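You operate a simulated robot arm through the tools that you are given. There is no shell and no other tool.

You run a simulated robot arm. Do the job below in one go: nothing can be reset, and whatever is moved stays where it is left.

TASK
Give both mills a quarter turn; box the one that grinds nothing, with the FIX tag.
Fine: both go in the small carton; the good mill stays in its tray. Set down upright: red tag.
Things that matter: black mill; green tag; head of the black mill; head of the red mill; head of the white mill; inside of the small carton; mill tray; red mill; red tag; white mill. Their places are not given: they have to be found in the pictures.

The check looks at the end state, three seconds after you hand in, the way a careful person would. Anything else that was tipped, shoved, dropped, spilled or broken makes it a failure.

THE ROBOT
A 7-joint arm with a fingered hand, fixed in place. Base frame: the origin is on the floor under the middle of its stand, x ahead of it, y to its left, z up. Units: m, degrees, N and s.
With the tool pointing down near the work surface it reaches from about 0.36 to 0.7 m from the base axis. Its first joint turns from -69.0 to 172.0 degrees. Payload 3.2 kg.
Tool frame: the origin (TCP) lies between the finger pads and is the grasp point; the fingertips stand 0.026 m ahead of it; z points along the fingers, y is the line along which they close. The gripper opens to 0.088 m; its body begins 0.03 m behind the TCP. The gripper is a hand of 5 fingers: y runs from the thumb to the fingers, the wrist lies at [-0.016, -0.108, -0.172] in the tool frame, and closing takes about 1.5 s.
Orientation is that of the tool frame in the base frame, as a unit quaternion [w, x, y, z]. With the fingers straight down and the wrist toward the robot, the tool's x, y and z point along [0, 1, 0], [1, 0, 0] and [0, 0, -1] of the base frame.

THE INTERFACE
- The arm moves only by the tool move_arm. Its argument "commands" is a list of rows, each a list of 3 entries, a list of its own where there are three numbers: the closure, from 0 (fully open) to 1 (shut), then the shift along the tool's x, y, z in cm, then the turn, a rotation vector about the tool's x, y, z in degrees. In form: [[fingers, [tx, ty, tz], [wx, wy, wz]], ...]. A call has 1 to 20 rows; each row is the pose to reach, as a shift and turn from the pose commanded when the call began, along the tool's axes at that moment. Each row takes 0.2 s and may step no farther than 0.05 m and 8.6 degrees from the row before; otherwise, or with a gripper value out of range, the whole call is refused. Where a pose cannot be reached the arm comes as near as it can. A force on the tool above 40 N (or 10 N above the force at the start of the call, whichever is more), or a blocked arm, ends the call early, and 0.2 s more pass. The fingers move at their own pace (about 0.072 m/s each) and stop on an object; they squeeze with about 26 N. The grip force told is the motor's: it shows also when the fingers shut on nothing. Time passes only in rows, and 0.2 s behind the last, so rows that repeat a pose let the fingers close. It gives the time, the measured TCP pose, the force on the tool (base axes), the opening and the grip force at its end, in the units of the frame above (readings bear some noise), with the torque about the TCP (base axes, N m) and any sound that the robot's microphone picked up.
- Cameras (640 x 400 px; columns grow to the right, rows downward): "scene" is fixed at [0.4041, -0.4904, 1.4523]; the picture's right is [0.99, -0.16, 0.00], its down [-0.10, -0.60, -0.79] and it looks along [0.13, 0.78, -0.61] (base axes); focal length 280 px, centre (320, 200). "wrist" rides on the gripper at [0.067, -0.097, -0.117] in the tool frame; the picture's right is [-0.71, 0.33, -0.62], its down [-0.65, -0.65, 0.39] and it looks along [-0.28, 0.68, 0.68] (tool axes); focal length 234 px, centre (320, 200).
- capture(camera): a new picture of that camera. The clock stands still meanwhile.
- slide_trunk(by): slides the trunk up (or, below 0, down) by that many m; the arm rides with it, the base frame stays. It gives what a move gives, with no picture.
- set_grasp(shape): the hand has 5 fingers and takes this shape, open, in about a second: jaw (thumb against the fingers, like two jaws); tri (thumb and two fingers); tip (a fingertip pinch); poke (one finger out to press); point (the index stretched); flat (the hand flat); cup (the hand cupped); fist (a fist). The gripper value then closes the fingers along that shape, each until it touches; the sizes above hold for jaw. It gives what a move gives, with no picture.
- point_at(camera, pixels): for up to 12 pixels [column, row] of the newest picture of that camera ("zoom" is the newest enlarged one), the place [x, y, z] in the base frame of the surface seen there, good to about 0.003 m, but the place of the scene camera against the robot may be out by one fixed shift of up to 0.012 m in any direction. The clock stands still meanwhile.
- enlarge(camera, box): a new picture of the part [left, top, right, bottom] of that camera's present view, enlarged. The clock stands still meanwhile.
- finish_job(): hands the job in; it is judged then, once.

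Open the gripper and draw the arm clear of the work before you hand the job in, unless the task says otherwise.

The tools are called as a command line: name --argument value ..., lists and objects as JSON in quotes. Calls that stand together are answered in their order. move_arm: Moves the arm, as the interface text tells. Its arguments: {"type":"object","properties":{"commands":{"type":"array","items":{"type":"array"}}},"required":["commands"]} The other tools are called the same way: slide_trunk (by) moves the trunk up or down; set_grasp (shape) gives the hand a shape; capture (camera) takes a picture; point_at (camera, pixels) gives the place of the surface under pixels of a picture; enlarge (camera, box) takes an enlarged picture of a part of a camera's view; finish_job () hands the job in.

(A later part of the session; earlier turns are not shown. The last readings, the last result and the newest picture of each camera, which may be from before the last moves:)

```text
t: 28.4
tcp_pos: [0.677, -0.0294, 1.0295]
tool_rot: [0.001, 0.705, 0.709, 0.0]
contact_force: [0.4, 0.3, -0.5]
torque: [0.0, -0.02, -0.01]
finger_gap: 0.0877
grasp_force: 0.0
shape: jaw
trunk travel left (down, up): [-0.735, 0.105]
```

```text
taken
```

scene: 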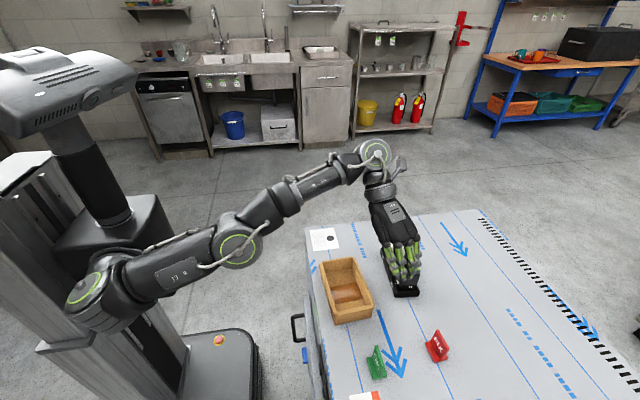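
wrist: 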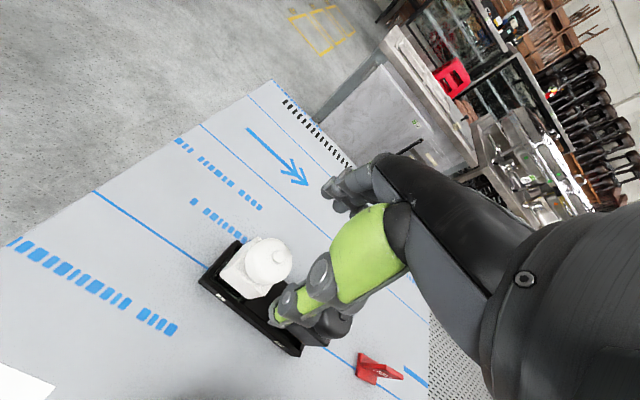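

The white knob is at about wrist (280,255). I'll measure it, then rehearse the -46° swing in the air.

point_at --camera "wrist" --pixels '[[279, 254], [281, 257], [262, 241], [285, 270]]'

move_arm --commands '[[0, [0, 0, 0], [0, 0, -8]], [0, [0, 0, 0], [0, 0, -16]], [0, [0, 0, 0], [0, 0, -24]], [0, [0, 0, 0], [0, 0, -32]], [0, [0, 0, 0], [0, 0, -40]], [0, [0, 0, 0], [0, 0, -48]], [0, [0, 0, 0], [0, 0, -48]]]'

enlarge --camera "scene" --box '[350, 150, 470, 300]'

capture --camera "wrist"

```text
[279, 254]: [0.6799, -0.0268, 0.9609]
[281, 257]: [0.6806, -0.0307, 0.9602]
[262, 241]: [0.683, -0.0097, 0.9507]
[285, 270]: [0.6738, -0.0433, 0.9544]
```

```text
t: 30.0
tcp_pos: [0.6744, -0.0294, 1.0273]
tool_rot: [0.0, 0.357, 0.934, 0.001]
contact_force: [-0.2, 0.4, -0.3]
torque: [-0.03, -0.02, -0.04]
finger_gap: 0.0876
grasp_force: 0.1
shape: jaw
trunk travel left (down, up): [-0.735, 0.105]
```

```text
2.67 times, centred on (410, 225) of scene
```

zoom: 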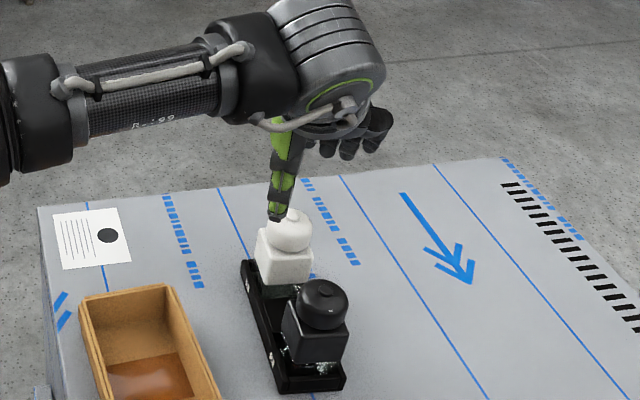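

```text
taken
```

wrist: 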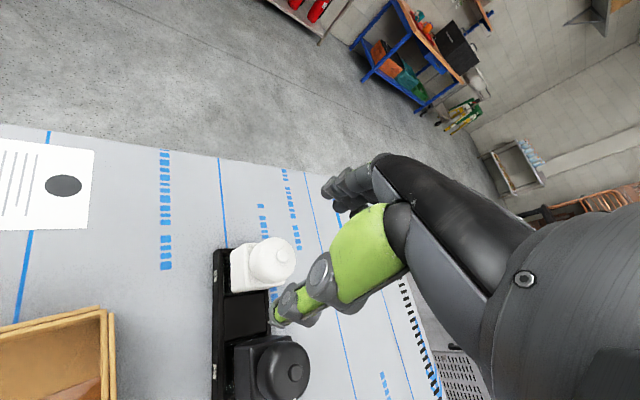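

The -48° pose over the white mill is reachable, so I'll start from here: descend around the white head and then turn +46° in two strokes, ending each at yaw 0 with the fingers away from the black mill.

move_arm --commands '[[0, [0, 0, 3], [0, 0, 0]], [0, [0, 0, 6], [0, 0, 0]], [0, [0, 0, 7.1], [0, 0, 0]], [0, [0, 0, 7.1], [0, 0, 0]]]'

enlarge --camera "scene" --box '[360, 190, 460, 300]'

capture --camera "wrist"

```text
t: 31.0
tcp_pos: [0.6791, -0.0289, 0.9573]
tool_rot: [0.0, 0.358, 0.934, 0.0]
contact_force: [0.2, -0.4, 0.0]
torque: [-0.01, -0.02, 0.06]
finger_gap: 0.0877
grasp_force: 0.2
shape: jaw
trunk travel left (down, up): [-0.735, 0.105]
```

```text
3.64 times, centred on (410, 245) of scene
```

zoom: 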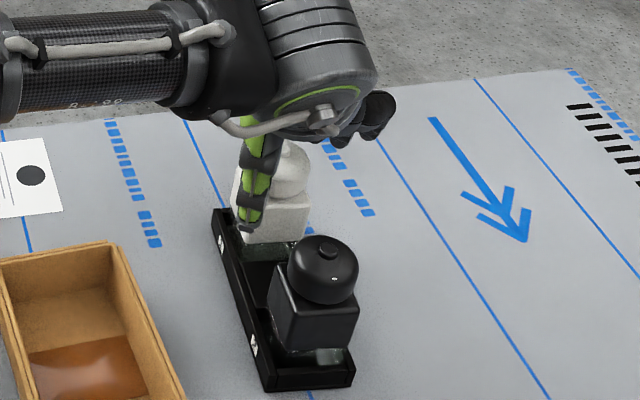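

```text
taken
```

wrist: 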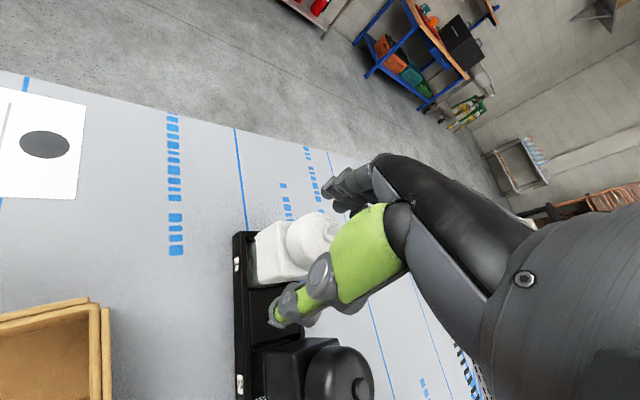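

The thumb is on the near side of the white mill, clear of the black one. I'll close and turn a first +12° to check the reaction.

move_arm --commands '[[0.3, [0, 0, 0], [0, 0, 0]], [0.6, [0, 0, 0], [0, 0, 0]], [1, [0, 0, 0], [0, 0, 0]], [1, [0, 0, 0], [0, 0, 0]], [1, [0, 0, 0], [0, 0, 0]], [1, [0, 0, 0], [0, 0, 0]], [1, [0, 0, 0], [0, 0, 4]], [1, [0, 0, 0], [0, 0, 8]], [1, [0, 0, 0], [0, 0, 12]]]'

enlarge --camera "scene" --box '[360, 190, 460, 300]'

```text
t: 33.0
tcp_pos: [0.677, -0.0296, 0.9576]
tool_rot: [0.001, 0.453, 0.891, 0.0]
contact_force: [1.7, 1.3, 2.0]
torque: [0.0, -0.02, 0.02]
finger_gap: 0.0354
grasp_force: 25.9
shape: jaw
trunk travel left (down, up): [-0.735, 0.105]
```

```text
3.64 times, centred on (410, 245) of scene
```

zoom: 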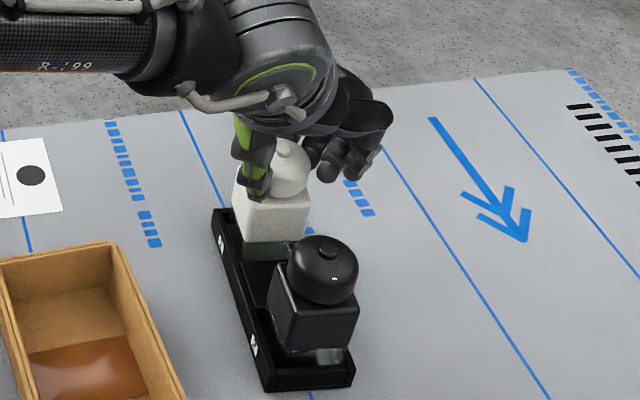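

The grip is good, no sound yet, and body and tray are still. I'll continue +34° to finish this stroke.

move_arm --commands '[[1, [0, 0, 0], [0, 0, 6]], [1, [0, 0, 0], [0, 0, 12]], [1, [0, 0, 0], [0, 0, 18]], [1, [0, 0, 0], [0, 0, 24]], [1, [0, 0, 0], [0, 0, 30]], [1, [0, 0, 0], [0, 0, 36]], [1, [0, 0, 0], [0, 0, 36]]]'

enlarge --camera "scene" --box '[360, 190, 460, 300]'

```text
t: 34.6
tcp_pos: [0.6759, -0.0305, 0.9586]
tool_rot: [0.0, 0.707, 0.707, 0.0]
contact_force: [1.3, 1.3, 2.4]
torque: [0.06, -0.02, 0.02]
finger_gap: 0.0351
grasp_force: 26.1
shape: jaw
trunk travel left (down, up): [-0.735, 0.105]
```

```text
3.64 times, centred on (410, 245) of scene
```

zoom: 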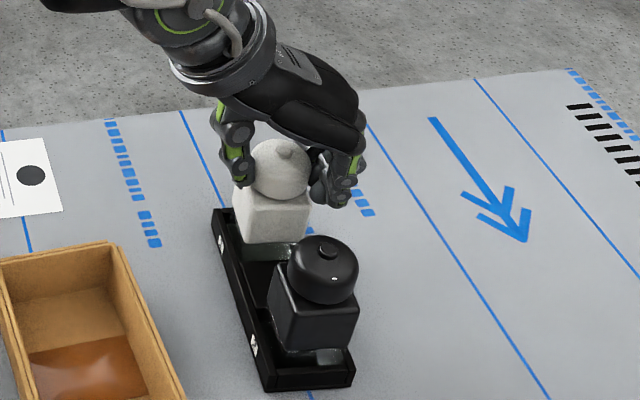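

Stroke one on the white head is done (yaw 0), silent so far. I'll release, lift, swing back -46° and check the mark on the way.

move_arm --commands '[[0.6, [0, 0, 0], [0, 0, 0]], [0.3, [0, 0, 0], [0, 0, 0]], [0, [0, 0, 0], [0, 0, 0]], [0, [0, 0, 0], [0, 0, 0]], [0, [0, 0, -3], [0, 0, 0]], [0, [0, 0, -7.1], [0, 0, 0]], [0, [0, 0, -7.1], [0, 0, 0]]]'

enlarge --camera "scene" --box '[378, 216, 426, 296]'

enlarge --camera "wrist" --box '[205, 220, 305, 290]'

```text
t: 36.2
tcp_pos: [0.6767, -0.0279, 1.0286]
tool_rot: [0.0, 0.707, 0.707, 0.0]
contact_force: [0.0, 0.3, -0.1]
torque: [0.01, 0.02, 0.03]
finger_gap: 0.0878
grasp_force: 0.2
shape: jaw
trunk travel left (down, up): [-0.735, 0.105]
```

```text
5.00 times, centred on (402, 256) of scene
```

zoom: 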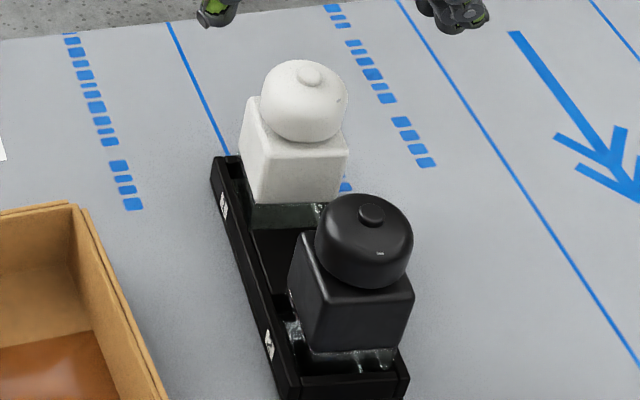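

```text
5.71 times, centred on (255, 255) of wrist
```

zoom: 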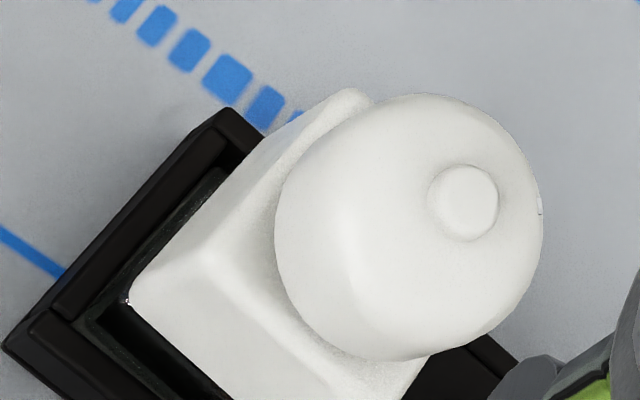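

The white mark shows at scene zoom (338,102), about 45° turned. I'll swing back -46° in the air and descend for the second stroke.

move_arm --commands '[[0, [0, 0, 0], [0, 0, -8]], [0, [0, 0, 0], [0, 0, -16]], [0, [0, 0, 0], [0, 0, -24]], [0, [0, 0, 0], [0, 0, -32]], [0, [0, 0, 0], [0, 0, -40]], [0, [0, 0, 0], [0, 0, -46]], [0, [0, 0, 3], [0, 0, -46]], [0, [0, 0, 6], [0, 0, -46]], [0, [0, 0, 7.1], [0, 0, -46]], [0, [0, 0, 7.1], [0, 0, -46]]]'

enlarge --camera "scene" --box '[360, 190, 460, 300]'

```text
t: 38.4
tcp_pos: [0.6775, -0.0299, 0.9582]
tool_rot: [0.001, 0.373, 0.928, 0.0]
contact_force: [-0.3, -0.6, 0.3]
torque: [-0.02, 0.02, -0.01]
finger_gap: 0.088
grasp_force: 0.0
shape: jaw
trunk travel left (down, up): [-0.735, 0.105]
```

```text
3.64 times, centred on (410, 245) of scene
```

zoom: 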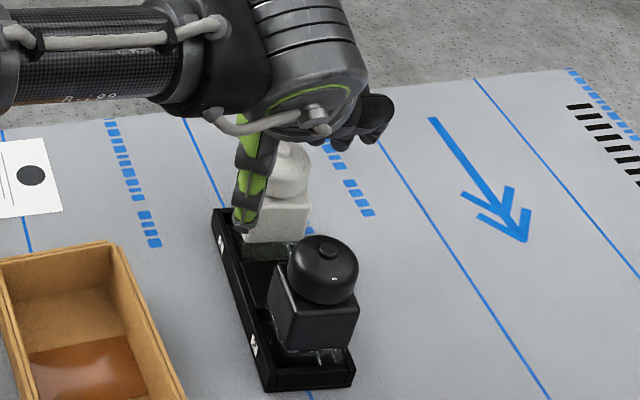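

In place around the white head again without contact. I'll close and turn the second stroke of 46°.

move_arm --commands '[[0.3, [0, 0, 0], [0, 0, 0]], [0.6, [0, 0, 0], [0, 0, 0]], [1, [0, 0, 0], [0, 0, 0]], [1, [0, 0, 0], [0, 0, 0]], [1, [0, 0, 0], [0, 0, 0]], [1, [0, 0, 0], [0, 0, 0]], [1, [0, 0, 0], [0, 0, 6]], [1, [0, 0, 0], [0, 0, 12]], [1, [0, 0, 0], [0, 0, 18]], [1, [0, 0, 0], [0, 0, 24]], [1, [0, 0, 0], [0, 0, 30]], [1, [0, 0, 0], [0, 0, 36]], [1, [0, 0, 0], [0, 0, 42]], [1, [0, 0, 0], [0, 0, 46]], [1, [0, 0, 0], [0, 0, 46]]]'

enlarge --camera "scene" --box '[360, 190, 460, 300]'

```text
t: 41.6
tcp_pos: [0.676, -0.0305, 0.9578]
tool_rot: [-0.001, 0.707, 0.707, 0.0]
contact_force: [-0.8, 0.2, -0.3]
torque: [0.04, 0.11, 0.0]
finger_gap: 0.0358
grasp_force: 26.3
shape: jaw
trunk travel left (down, up): [-0.735, 0.105]
```

```text
3.64 times, centred on (410, 245) of scene
```

zoom: 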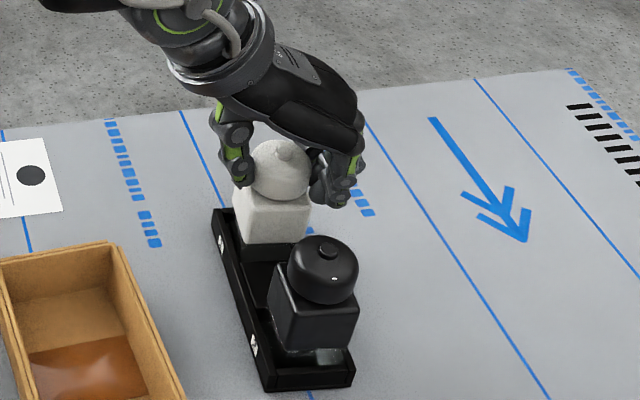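

No sound again, but the glass base under the white mill at zoom (268,250) now looks dark. I'll release, lift and compare both bases.

move_arm --commands '[[0.6, [0, 0, 0], [0, 0, 0]], [0.3, [0, 0, 0], [0, 0, 0]], [0, [0, 0, 0], [0, 0, 0]], [0, [0, 0, 0], [0, 0, 0]], [0, [0, 0, -3], [0, 0, 0]], [0, [0, 0, -7.1], [0, 0, 0]], [0, [0, 0, -7.1], [0, 0, 0]]]'

enlarge --camera "scene" --box '[378, 216, 426, 296]'

enlarge --camera "scene" --box '[382, 245, 424, 297]'

capture --camera "wrist"

```text
t: 43.2
tcp_pos: [0.6778, -0.0297, 1.0287]
tool_rot: [-0.001, 0.707, 0.707, 0.0]
contact_force: [0.2, -0.4, 0.1]
torque: [0.01, 0.0, 0.0]
finger_gap: 0.0879
grasp_force: 0.0
shape: jaw
trunk travel left (down, up): [-0.735, 0.105]
```

```text
5.00 times, centred on (402, 256) of scene
```

zoom: 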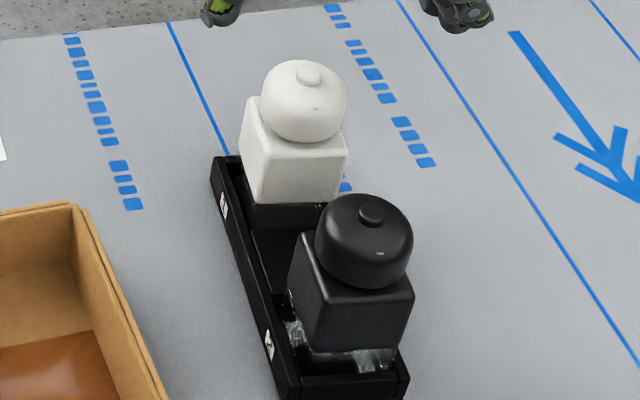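

```text
7.69 times, centred on (403, 271) of scene
```

zoom: 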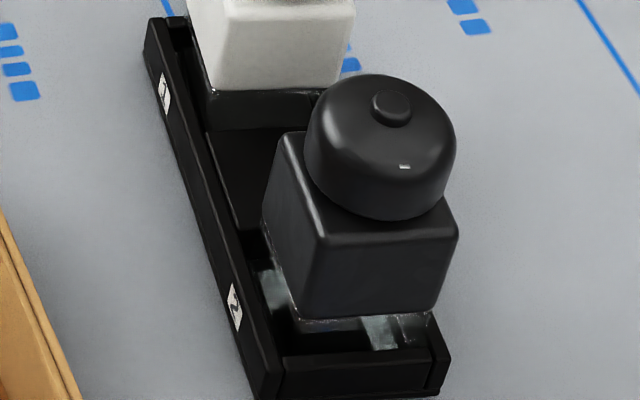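

```text
taken
```

wrist: 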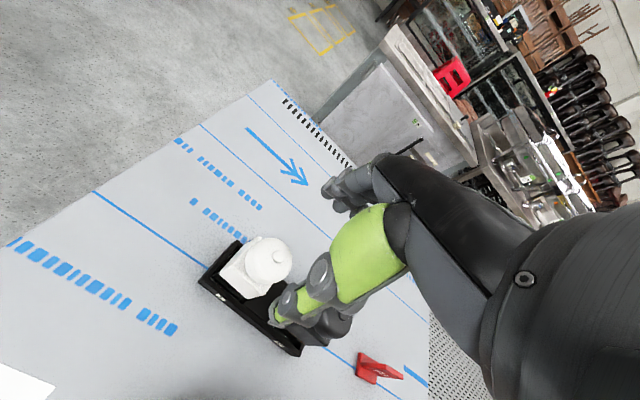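

The white mill's glass is now filled dark while the black mill's glass is still clear; I'll enlarge both bases to be sure of the reading.

enlarge --camera "scene" --box '[386, 250, 414, 268]'

enlarge --camera "scene" --box '[392, 276, 424, 297]'

enlarge --camera "scene" --box '[386, 224, 418, 245]'

```text
16.00 times, centred on (400, 259) of scene
```

zoom: 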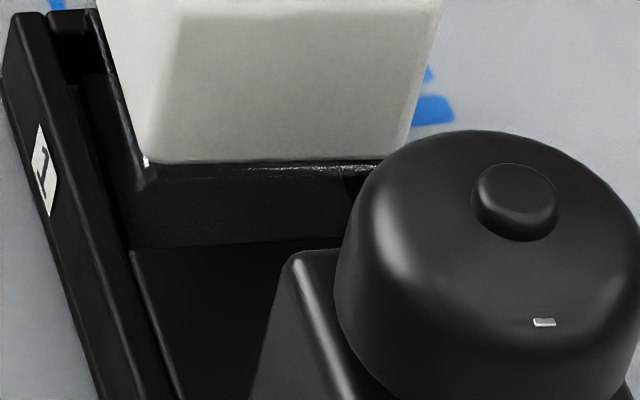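

```text
16.00 times, centred on (408, 286) of scene
```

zoom: 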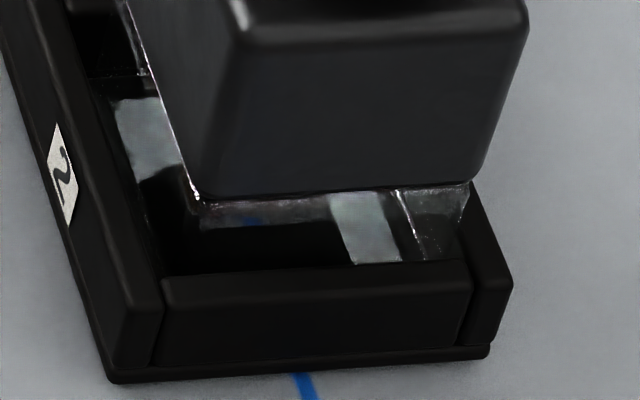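

```text
16.00 times, centred on (402, 234) of scene
```

zoom: 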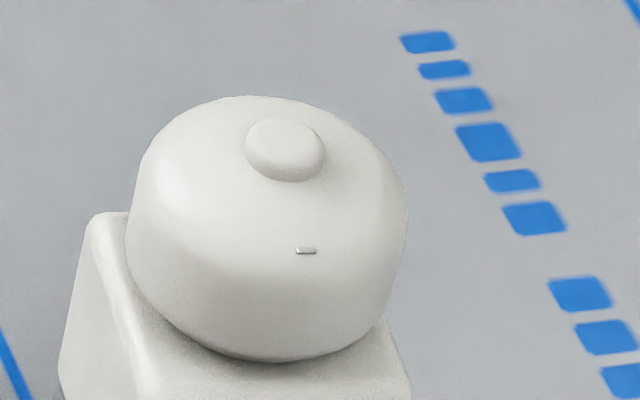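

White (slot 1) has filled with grounds and its mark turned the same as black's; black (slot 2) is still empty, so black is the dud. I'll back the hand off toward the robot and view the carton and FIX tag with the wrist camera.

move_arm --commands '[[0, [0, -1, -3], [0, 0, 0]], [0, [-1, -5, -5], [0, 0, 0]], [0, [-2, -9, -7], [0, 0, 0]], [0, [-3, -13, -8], [0, 0, 0]], [0, [-4, -17, -9], [0, 0, 0]], [0, [-5, -21, -10], [0, 0, 0]], [0, [-6, -25, -10], [0, 0, 0]], [0, [-6, -25, -10], [0, 0, 0]]]'

capture --camera "wrist"

capture --camera "scene"

```text
t: 45.0
tcp_pos: [0.4221, -0.094, 1.1337]
tool_rot: [0.003, 0.706, 0.708, -0.001]
contact_force: [-0.3, -1.2, 0.9]
torque: [0.09, -0.06, 0.05]
finger_gap: 0.088
grasp_force: 0.0
shape: jaw
out of reach, approached as far as the arm can: row 5, 6, 7
trunk travel left (down, up): [-0.735, 0.105]
```

```text
taken
```

wrist: 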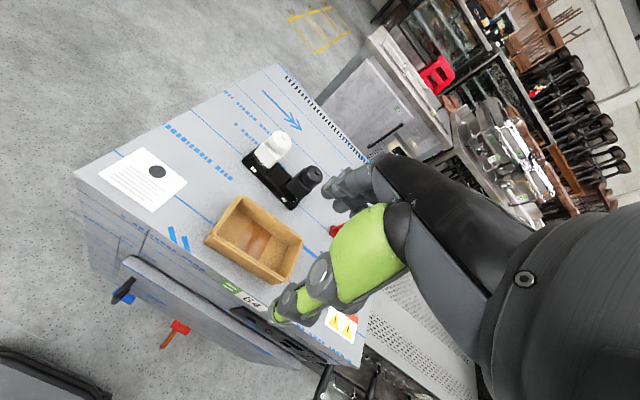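

```text
taken
```

scene: 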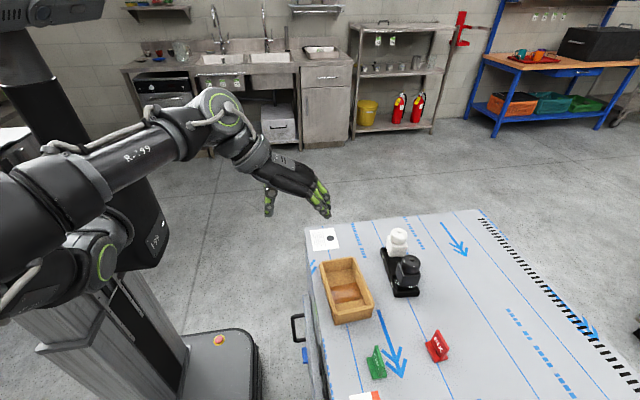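

The carton is fully visible at wrist (253,240). I'll enlarge it there and in the scene view, and measure its rim and floor.

enlarge --camera "wrist" --box '[195, 185, 315, 290]'

enlarge --camera "scene" --box '[312, 248, 382, 330]'

```text
3.81 times, centred on (255, 238) of wrist
```

zoom: 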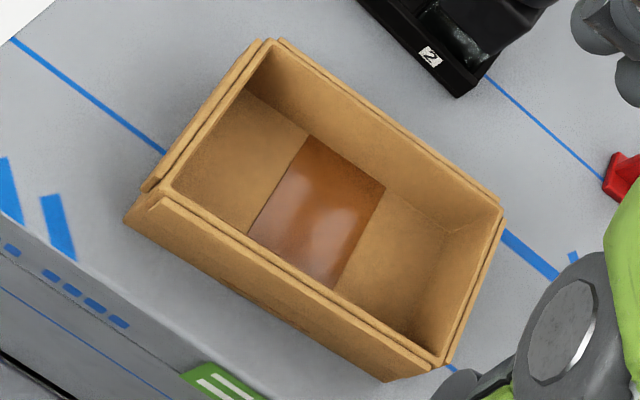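

```text
4.88 times, centred on (347, 289) of scene
```

zoom: 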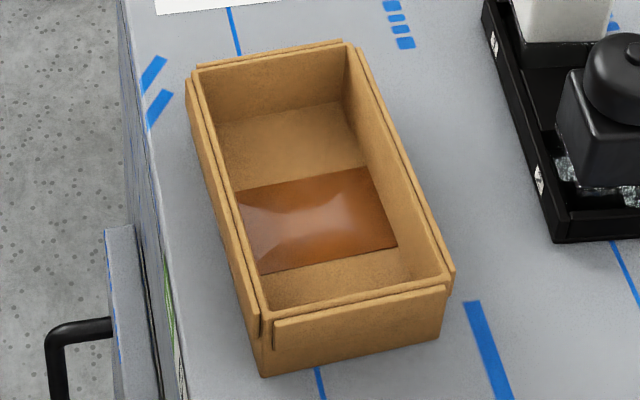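

I'll measure the carton's inner rim corners and floor from this scene zoom.

point_at --camera "zoom" --pixels '[[198, 75], [347, 47], [443, 278], [265, 308], [222, 118], [352, 104], [405, 250], [268, 285], [310, 210], [300, 150], [340, 275], [240, 190]]'

enlarge --camera "wrist" --box '[195, 185, 315, 290]'

point_at --camera "zoom" --pixels '[[270, 44], [498, 207], [440, 355], [165, 195], [248, 92], [445, 232], [410, 330], [180, 195], [320, 210], [375, 100], [300, 290], [475, 285]]'

```text
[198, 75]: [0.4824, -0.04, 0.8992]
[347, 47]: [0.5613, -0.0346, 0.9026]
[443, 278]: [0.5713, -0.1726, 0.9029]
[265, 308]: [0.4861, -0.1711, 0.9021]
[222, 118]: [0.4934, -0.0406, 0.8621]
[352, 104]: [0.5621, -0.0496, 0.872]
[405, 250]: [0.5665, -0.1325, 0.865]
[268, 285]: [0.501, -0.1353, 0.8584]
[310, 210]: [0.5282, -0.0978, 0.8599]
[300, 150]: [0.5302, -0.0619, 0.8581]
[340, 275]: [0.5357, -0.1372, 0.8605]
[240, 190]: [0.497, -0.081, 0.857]
```

```text
3.81 times, centred on (255, 238) of wrist
```

zoom: 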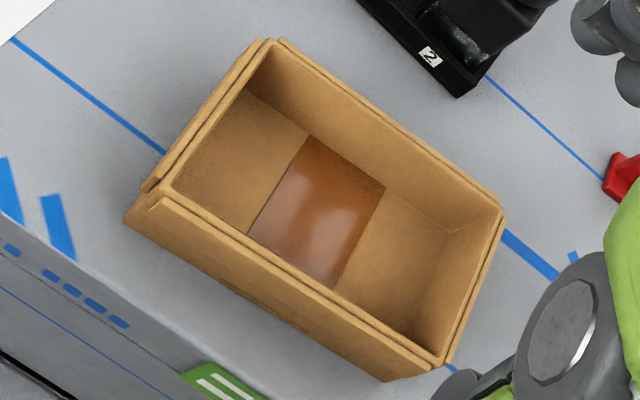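

```text
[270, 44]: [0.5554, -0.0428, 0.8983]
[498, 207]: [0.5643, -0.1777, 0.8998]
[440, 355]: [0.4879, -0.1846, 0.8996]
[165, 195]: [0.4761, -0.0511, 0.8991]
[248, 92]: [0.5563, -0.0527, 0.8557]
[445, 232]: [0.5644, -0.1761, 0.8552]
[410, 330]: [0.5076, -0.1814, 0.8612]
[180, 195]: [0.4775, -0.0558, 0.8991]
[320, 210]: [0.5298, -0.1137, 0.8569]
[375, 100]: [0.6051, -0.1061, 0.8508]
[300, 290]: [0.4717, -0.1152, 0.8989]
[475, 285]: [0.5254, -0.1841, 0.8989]
```

From the wrist view the carton interior is about x 0.482–0.558, y -0.052 to -0.178, with its floor at z 0.857, rim at 0.899 and centre near (0.521,-0.114). Next I'll move over toward the FIX tag for a close look.

move_arm --commands '[[0, [-2.5, 3, 1], [0, 0, 0]], [0, [-5, 6, 3], [0, 0, 0]], [0, [-8, 9, 5], [0, 0, 0]], [0, [-11, 12, 7], [0, 0, 0]], [0, [-14, 15, 9], [0, 0, 0]], [0, [-16.1, 17.3, 10], [0, 0, 0]], [0, [-16.1, 17.3, 10], [0, 0, 0]]]'

capture --camera "wrist"

enlarge --camera "wrist" --box '[240, 190, 340, 255]'

```text
t: 46.6
tcp_pos: [0.5992, -0.2512, 1.0294]
tool_rot: [0.001, 0.706, 0.708, 0.001]
contact_force: [-0.1, -0.7, 0.1]
torque: [-0.05, -0.01, 0.01]
finger_gap: 0.088
grasp_force: 0.1
shape: jaw
trunk travel left (down, up): [-0.735, 0.105]
```

```text
taken
```

wrist: 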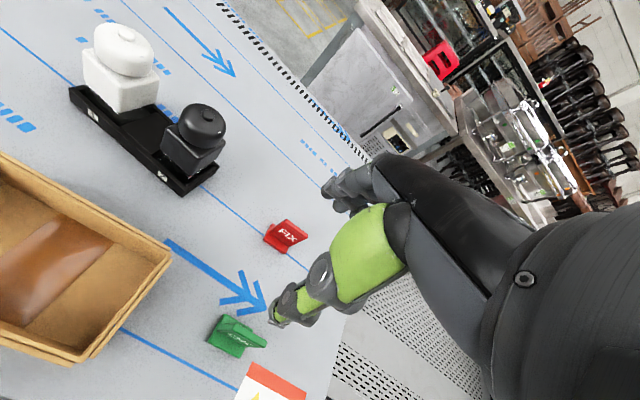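

```text
6.15 times, centred on (290, 222) of wrist
```

zoom: 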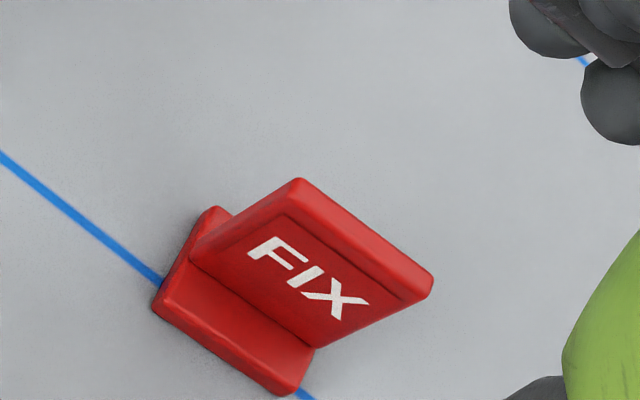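

The FIX tag is sharp in the zoom: plate top from (298,185) to (428,280), foot corners at (158,305) and (282,390). I'll measure it.

point_at --camera "zoom" --pixels '[[305, 188], [420, 275], [365, 235], [195, 258], [308, 345], [250, 300], [160, 305], [280, 388], [220, 345], [215, 212], [310, 365], [285, 200]]'

enlarge --camera "scene" --box '[415, 320, 465, 370]'

```text
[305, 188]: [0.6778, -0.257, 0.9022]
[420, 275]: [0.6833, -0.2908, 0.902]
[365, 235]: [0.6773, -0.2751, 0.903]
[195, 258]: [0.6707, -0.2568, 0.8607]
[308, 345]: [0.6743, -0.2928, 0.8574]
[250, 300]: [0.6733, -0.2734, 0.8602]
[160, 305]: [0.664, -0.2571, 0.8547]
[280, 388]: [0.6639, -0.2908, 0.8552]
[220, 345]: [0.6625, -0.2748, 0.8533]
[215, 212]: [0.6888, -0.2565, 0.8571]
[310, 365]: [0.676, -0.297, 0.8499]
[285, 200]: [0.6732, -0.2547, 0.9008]
```

```text
8.00 times, centred on (440, 345) of scene
```

zoom: 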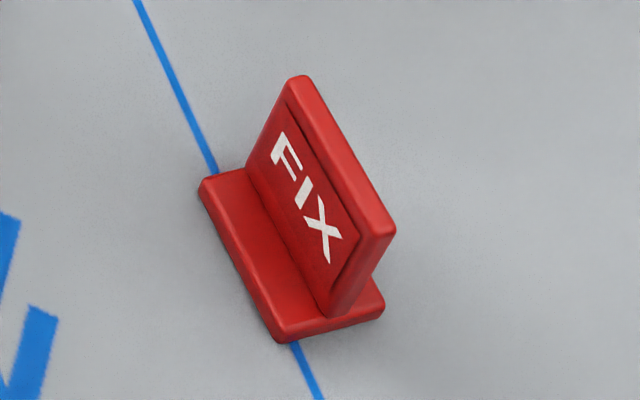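

The tag is 5 cm tall (top z 0.902), plate along y from -0.256 to -0.292 and x≈0.677–0.681, tilted about 4–5° like the carton. Four-finger jaw may be too wide inside the carton, so I'll look at the "tip" shape here in free air.

set_grasp --shape "tip"

enlarge --camera "scene" --box '[370, 220, 490, 340]'

capture --camera "wrist"

```text
t: 47.5
tcp_pos: [0.5996, -0.2524, 1.0301]
tool_rot: [0.0, 0.707, 0.708, 0.0]
contact_force: [0.4, 0.8, -0.2]
torque: [0.0, -0.01, 0.0]
finger_gap: 0.0877
grasp_force: 0.1
shape: tip
trunk travel left (down, up): [-0.735, 0.105]
```

```text
3.33 times, centred on (430, 280) of scene
```

zoom: 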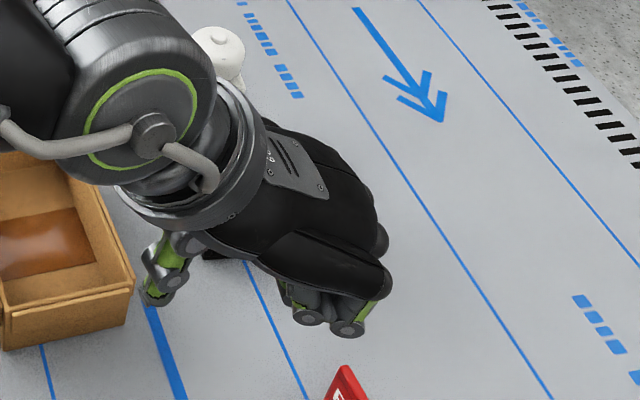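

```text
taken
```

wrist: 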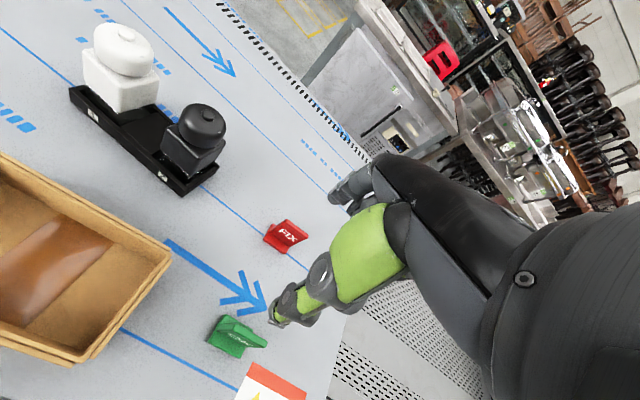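

Tip curls the outer fingers away. I'll close it in the air to see where thumb and index meet.

move_arm --commands '[[0.5, [0, 0, 0], [0, 0, 0]], [1, [0, 0, 0], [0, 0, 0]], [1, [0, 0, 0], [0, 0, 0]], [1, [0, 0, 0], [0, 0, 0]], [1, [0, 0, 0], [0, 0, 0]], [1, [0, 0, 0], [0, 0, 0]], [1, [0, 0, 0], [0, 0, 0]], [1, [0, 0, 0], [0, 0, 0]]]'

enlarge --camera "wrist" --box '[240, 140, 440, 320]'

enlarge --camera "scene" --box '[370, 220, 490, 340]'

```text
t: 49.3
tcp_pos: [0.5988, -0.2514, 1.0298]
tool_rot: [0.0, 0.706, 0.708, 0.0]
contact_force: [-0.1, -0.1, -0.8]
torque: [-0.01, 0.01, -0.01]
finger_gap: 0.0002
grasp_force: 26.1
shape: tip
trunk travel left (down, up): [-0.735, 0.105]
```

```text
2.22 times, centred on (340, 230) of wrist
```

zoom: 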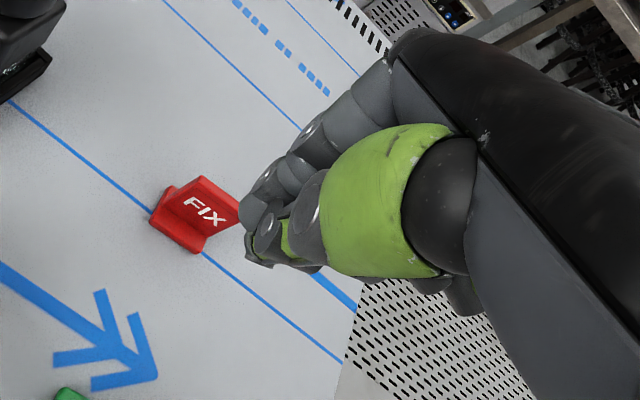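

```text
3.33 times, centred on (430, 280) of scene
```

zoom: 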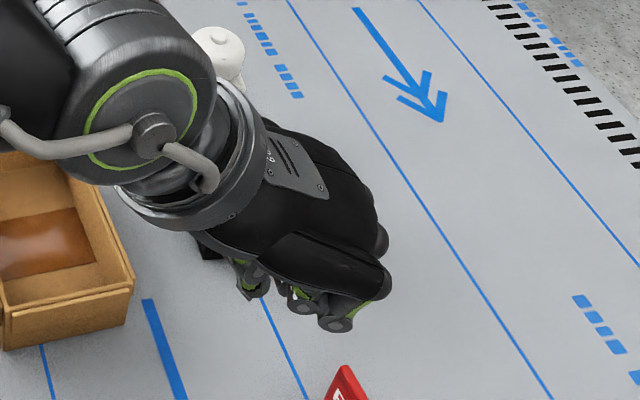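

The pinch meets near tool x≈0, about at the stated fingertip point. I'll measure how low the curled fingers hang relative to the pinch.

point_at --camera "zoom" --pixels '[[337, 325], [303, 303], [256, 292], [242, 285], [365, 290], [300, 285], [290, 300], [262, 280]]'

enlarge --camera "scene" --box '[400, 285, 450, 325]'

```text
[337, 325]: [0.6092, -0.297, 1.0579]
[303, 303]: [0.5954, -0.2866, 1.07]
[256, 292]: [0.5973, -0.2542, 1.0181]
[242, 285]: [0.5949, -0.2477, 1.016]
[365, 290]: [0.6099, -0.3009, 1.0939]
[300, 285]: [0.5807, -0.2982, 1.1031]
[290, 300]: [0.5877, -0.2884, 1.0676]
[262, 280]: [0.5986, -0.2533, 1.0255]
```

```text
10.00 times, centred on (425, 305) of scene
```

zoom: 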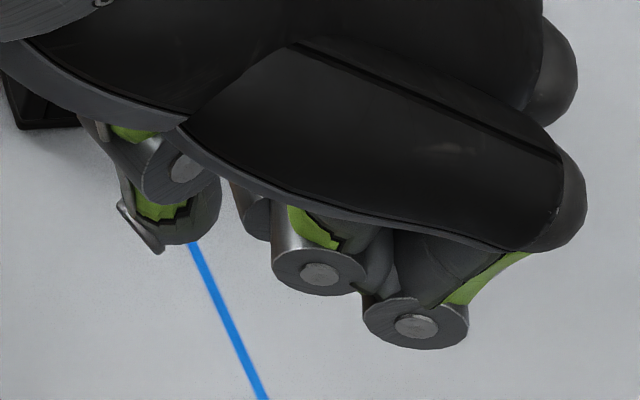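

Curled fingers stay about 4.5 cm above the pinch tip, so tip clears the carton rim while placing the tag. I'll open, rotate -4° to match the tag, and move over it at height.

move_arm --commands '[[0.5, [0, 0, 0], [0, 0, 0]], [0, [-0.6, 2, 0], [0, 0, -1]], [0, [-1.2, 4, 0], [0, 0, -2]], [0, [-1.8, 6, 0], [0, 0, -3]], [0, [-2.3, 7.9, 0], [0, 0, -4]], [0, [-2.3, 7.9, 3], [0, 0, -4]], [0, [-2.3, 7.9, 6], [0, 0, -4]], [0, [-2.3, 7.9, 6], [0, 0, -4]]]'

capture --camera "wrist"

enlarge --camera "scene" --box '[390, 260, 490, 370]'

```text
t: 51.1
tcp_pos: [0.6791, -0.2744, 0.9698]
tool_rot: [0.002, 0.681, 0.732, 0.0]
contact_force: [-0.1, 0.9, 0.4]
torque: [-0.04, 0.0, 0.04]
finger_gap: 0.0878
grasp_force: 0.1
shape: tip
trunk travel left (down, up): [-0.735, 0.105]
```

```text
taken
```

wrist: 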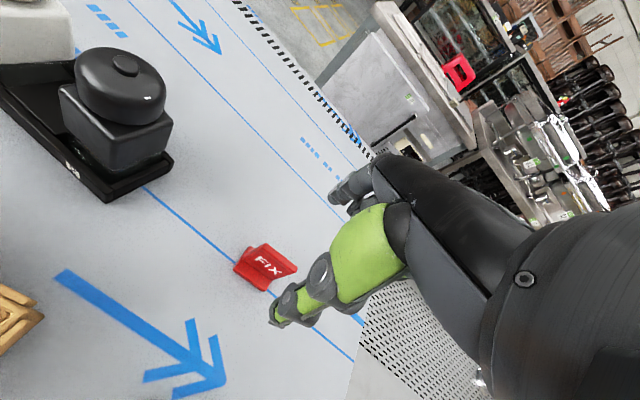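

```text
3.64 times, centred on (440, 315) of scene
```

zoom: 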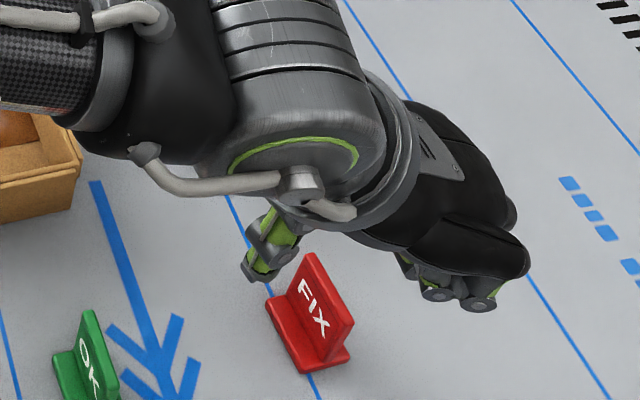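

The hand straddles the FIX tag from above. I'll re-measure the plate in this closer wrist view before descending.

enlarge --camera "wrist" --box '[225, 235, 305, 300]'

```text
6.15 times, centred on (265, 268) of wrist
```

zoom: 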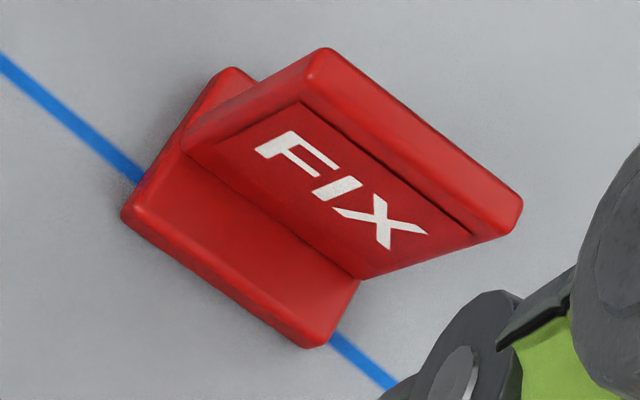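

point_at --camera "zoom" --pixels '[[322, 62], [510, 200], [415, 135], [310, 95], [470, 225], [190, 145], [352, 275], [130, 215], [318, 342], [235, 75]]'

```text
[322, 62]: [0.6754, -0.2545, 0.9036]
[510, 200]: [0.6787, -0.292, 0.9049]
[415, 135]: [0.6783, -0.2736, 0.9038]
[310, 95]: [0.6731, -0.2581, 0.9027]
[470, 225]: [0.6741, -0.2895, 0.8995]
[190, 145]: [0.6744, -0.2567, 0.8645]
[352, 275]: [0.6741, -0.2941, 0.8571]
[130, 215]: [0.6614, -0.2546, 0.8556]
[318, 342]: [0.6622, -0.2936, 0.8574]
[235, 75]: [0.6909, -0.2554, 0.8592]
```

The plate's centre is at about (0.6775,-0.2735), directly under the TCP. I'll descend 6.4 cm to put the pinch on the upper plate, then close gently in place.

move_arm --commands '[[0, [0, 0, 3], [0, 0, 0]], [0, [0, 0, 5], [0, 0, 0]], [0, [0, 0, 6.4], [0, 0, 0]], [0, [0, 0, 6.4], [0, 0, 0]], [0.4, [0, 0, 6.4], [0, 0, 0]], [0.7, [0, 0, 6.4], [0, 0, 0]], [0.85, [0, 0, 6.4], [0, 0, 0]], [1, [0, 0, 6.4], [0, 0, 0]], [1, [0, 0, 6.4], [0, 0, 0]], [1, [0, 0, 6.4], [0, 0, 0]], [1, [0, 0, 6.4], [0, 0, 0]]]'

capture --camera "wrist"

enlarge --camera "scene" --box '[390, 260, 490, 370]'

```text
t: 53.5
tcp_pos: [0.677, -0.273, 0.9048]
tool_rot: [0.0, 0.681, 0.732, 0.0]
contact_force: [-0.1, 0.7, 0.6]
torque: [0.01, -0.03, -0.03]
finger_gap: 0.0001
grasp_force: 26.2
shape: tip
trunk travel left (down, up): [-0.735, 0.105]
```

```text
taken
```

wrist: 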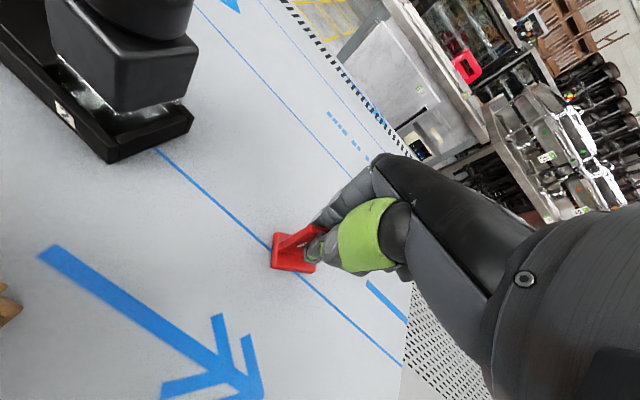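

```text
3.64 times, centred on (440, 315) of scene
```

zoom: 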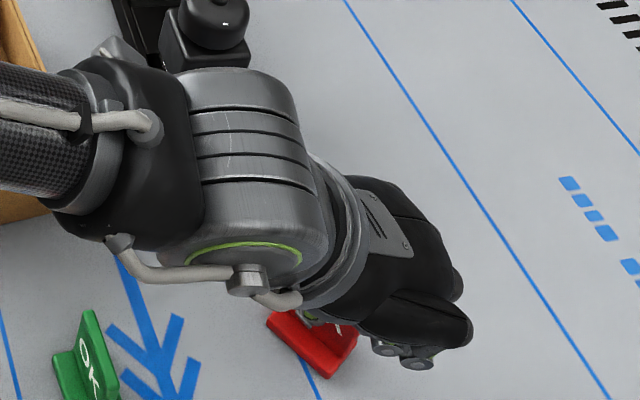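

The gap reads zero, so I need to see whether the plate is really between thumb and index; I'll enlarge the wrist view at (300,245).

enlarge --camera "wrist" --box '[255, 200, 415, 290]'

enlarge --camera "scene" --box '[425, 335, 465, 365]'

```text
4.00 times, centred on (335, 245) of wrist
```

zoom: 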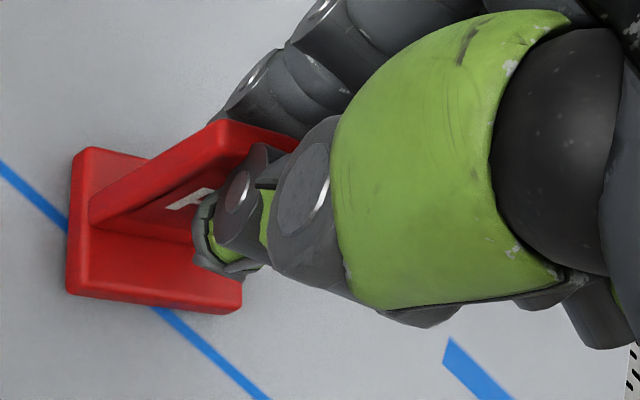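

```text
13.33 times, centred on (445, 350) of scene
```

zoom: 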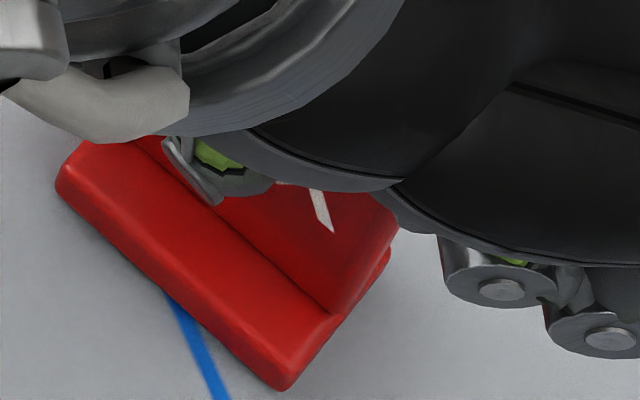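

Thumb and index are on opposite faces of the plate, but the pinch twisted the tag on the table (foot edge from (70,290) to (240,310)). I'll measure its present angle.

point_at --camera "scene" --pixels '[[426, 350], [442, 363]]'

enlarge --camera "wrist" --box '[255, 200, 415, 290]'

point_at --camera "zoom" --pixels '[[75, 285], [235, 305], [88, 155], [95, 220], [215, 125], [225, 145], [280, 140], [190, 240], [150, 290], [150, 200]]'

```text
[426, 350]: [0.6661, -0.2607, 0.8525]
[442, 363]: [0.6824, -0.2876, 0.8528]
```

```text
4.00 times, centred on (335, 245) of wrist
```

zoom: 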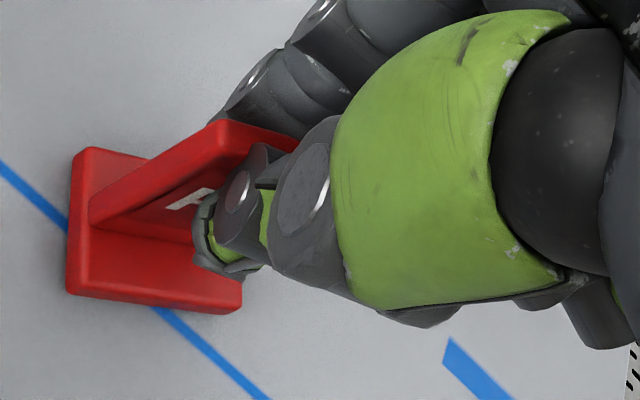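

```text
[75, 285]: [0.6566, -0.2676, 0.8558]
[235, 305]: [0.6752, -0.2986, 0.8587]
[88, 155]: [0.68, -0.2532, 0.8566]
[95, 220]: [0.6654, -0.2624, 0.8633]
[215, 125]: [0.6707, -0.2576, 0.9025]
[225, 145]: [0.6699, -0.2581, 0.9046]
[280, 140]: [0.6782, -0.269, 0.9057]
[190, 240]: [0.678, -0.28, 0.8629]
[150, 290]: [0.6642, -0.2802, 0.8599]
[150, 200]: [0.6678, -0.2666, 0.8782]
```

The tag has swung about 30° but still stands, because the tip's thumb and index aren't directly opposite. I'll open, lift clear, and switch to jaw, whose four fingers will square the plate.

move_arm --commands '[[0.7, [0, 0, 0], [0, 0, 0]], [0.4, [0, 0, 0], [0, 0, 0]], [0, [0, 0, 0], [0, 0, 0]], [0, [0, 0, 0], [0, 0, 0]], [0, [0, 0, -3], [0, 0, 0]], [0, [0, 0, -6.5], [0, 0, 0]], [0, [0, 0, -9], [0, 0, 0]], [0, [0, 0, -9], [0, 0, 0]]]'

set_grasp --shape "jaw"

capture --camera "wrist"

enlarge --camera "scene" --box '[390, 260, 490, 370]'

```text
t: 55.3
tcp_pos: [0.6792, -0.2738, 0.9931]
tool_rot: [0.0, 0.681, 0.732, 0.0]
contact_force: [0.2, -0.4, 0.6]
torque: [-0.01, 0.01, 0.05]
finger_gap: 0.0879
grasp_force: 0.1
shape: tip
trunk travel left (down, up): [-0.735, 0.105]
```

```text
t: 56.2
tcp_pos: [0.6795, -0.2744, 0.9939]
tool_rot: [0.0, 0.681, 0.732, 0.001]
contact_force: [0.3, -0.6, -0.6]
torque: [-0.04, 0.02, 0.02]
finger_gap: 0.0879
grasp_force: 0.1
shape: jaw
trunk travel left (down, up): [-0.735, 0.105]
```

```text
taken
```

wrist: 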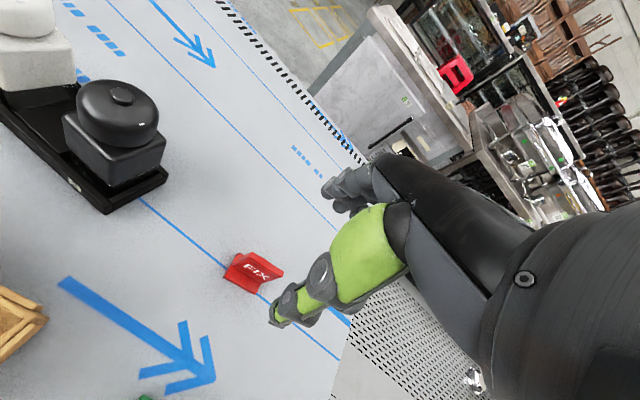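

```text
3.64 times, centred on (440, 315) of scene
```

zoom: 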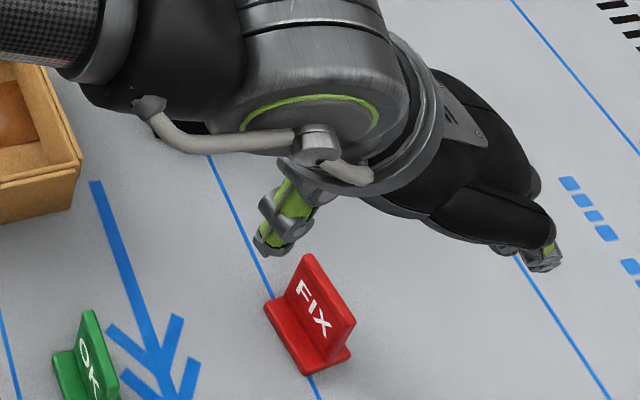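

The tag is still upright. I'll measure its present position and angle from the wrist camera.

enlarge --camera "wrist" --box '[215, 240, 295, 300]'

```text
6.67 times, centred on (255, 270) of wrist
```

zoom: 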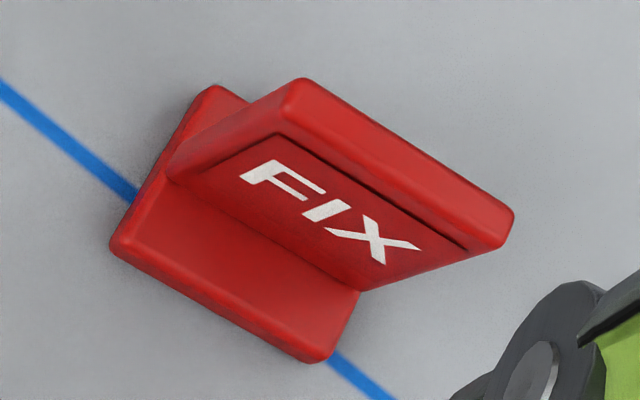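

point_at --camera "zoom" --pixels '[[300, 95], [500, 215], [400, 158], [120, 240], [315, 355], [215, 300], [175, 175], [350, 285], [210, 95], [285, 130]]'

```text
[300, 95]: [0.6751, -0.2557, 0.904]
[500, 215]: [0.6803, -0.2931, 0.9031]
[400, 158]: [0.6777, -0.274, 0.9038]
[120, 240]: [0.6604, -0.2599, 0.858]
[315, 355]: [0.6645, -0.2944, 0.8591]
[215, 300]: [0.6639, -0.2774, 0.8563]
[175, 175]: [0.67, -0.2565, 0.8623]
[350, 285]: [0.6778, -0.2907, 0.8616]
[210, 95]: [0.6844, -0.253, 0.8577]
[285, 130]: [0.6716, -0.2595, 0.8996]
```

The tag sprang back to about 8° and is centred at (0.678,-0.274). I'll descend with jaw at -8° yaw, biased 8 mm north so the finger row will fit inside the carton later, and close.

move_arm --commands '[[0, [0.7, -0.15, 0], [0, 0, -4]], [0, [0.7, -0.15, 3], [0, 0, -4]], [0, [0.7, -0.15, 6], [0, 0, -4]], [0, [0.7, -0.15, 8.6], [0, 0, -4]], [0, [0.7, -0.15, 8.6], [0, 0, -4]]]'

capture --camera "wrist"

```text
t: 57.4
tcp_pos: [0.6775, -0.2669, 0.91]
tool_rot: [-0.001, 0.655, 0.755, -0.001]
contact_force: [-0.1, -0.2, 0.5]
torque: [0.02, -0.01, -0.02]
finger_gap: 0.0881
grasp_force: 0.0
shape: jaw
trunk travel left (down, up): [-0.735, 0.105]
```

```text
taken
```

wrist: 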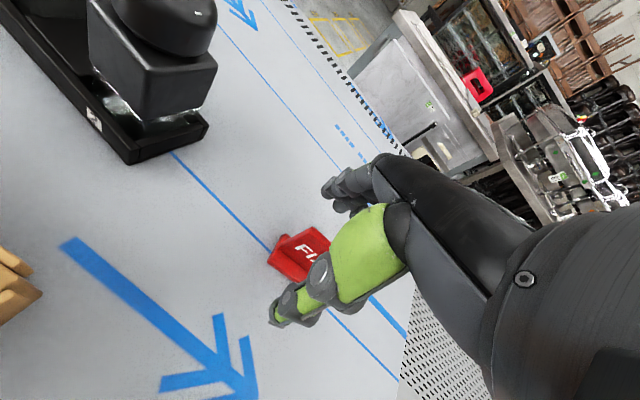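

The plate is between thumb and fingers at z=0.910 with no contact. I'll close slowly.

move_arm --commands '[[0.4, [0, 0, 0], [0, 0, 0]], [0.6, [0, 0, 0], [0, 0, 0]], [0.75, [0, 0, 0], [0, 0, 0]], [0.85, [0, 0, 0], [0, 0, 0]], [0.95, [0, 0, 0], [0, 0, 0]], [1, [0, 0, 0], [0, 0, 0]], [1, [0, 0, 0], [0, 0, 0]], [1, [0, 0, 0], [0, 0, 0]]]'

enlarge --camera "wrist" --box '[255, 190, 415, 290]'

enlarge --camera "scene" --box '[390, 260, 490, 370]'

```text
t: 59.2
tcp_pos: [0.6782, -0.266, 0.9097]
tool_rot: [0.0, 0.655, 0.755, 0.001]
contact_force: [0.1, 0.1, -0.2]
torque: [-0.02, 0.01, 0.02]
finger_gap: 0.002
grasp_force: 26.0
shape: jaw
trunk travel left (down, up): [-0.735, 0.105]
```

```text
4.00 times, centred on (335, 240) of wrist
```

zoom: 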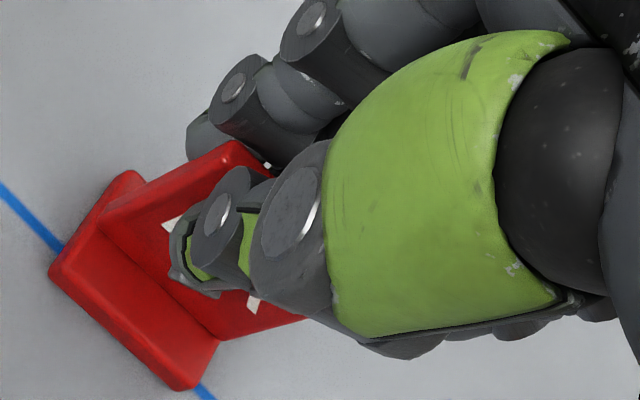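

```text
3.64 times, centred on (440, 315) of scene
```

zoom: 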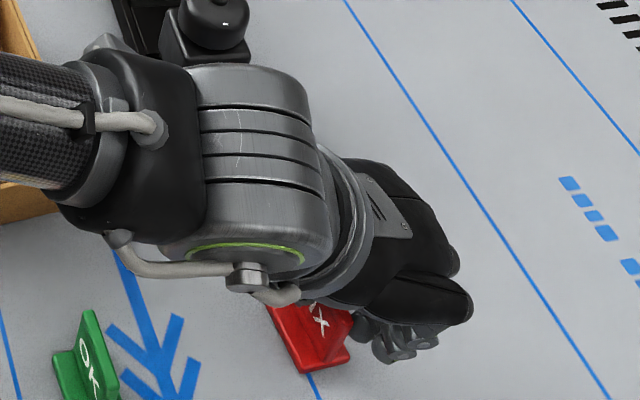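

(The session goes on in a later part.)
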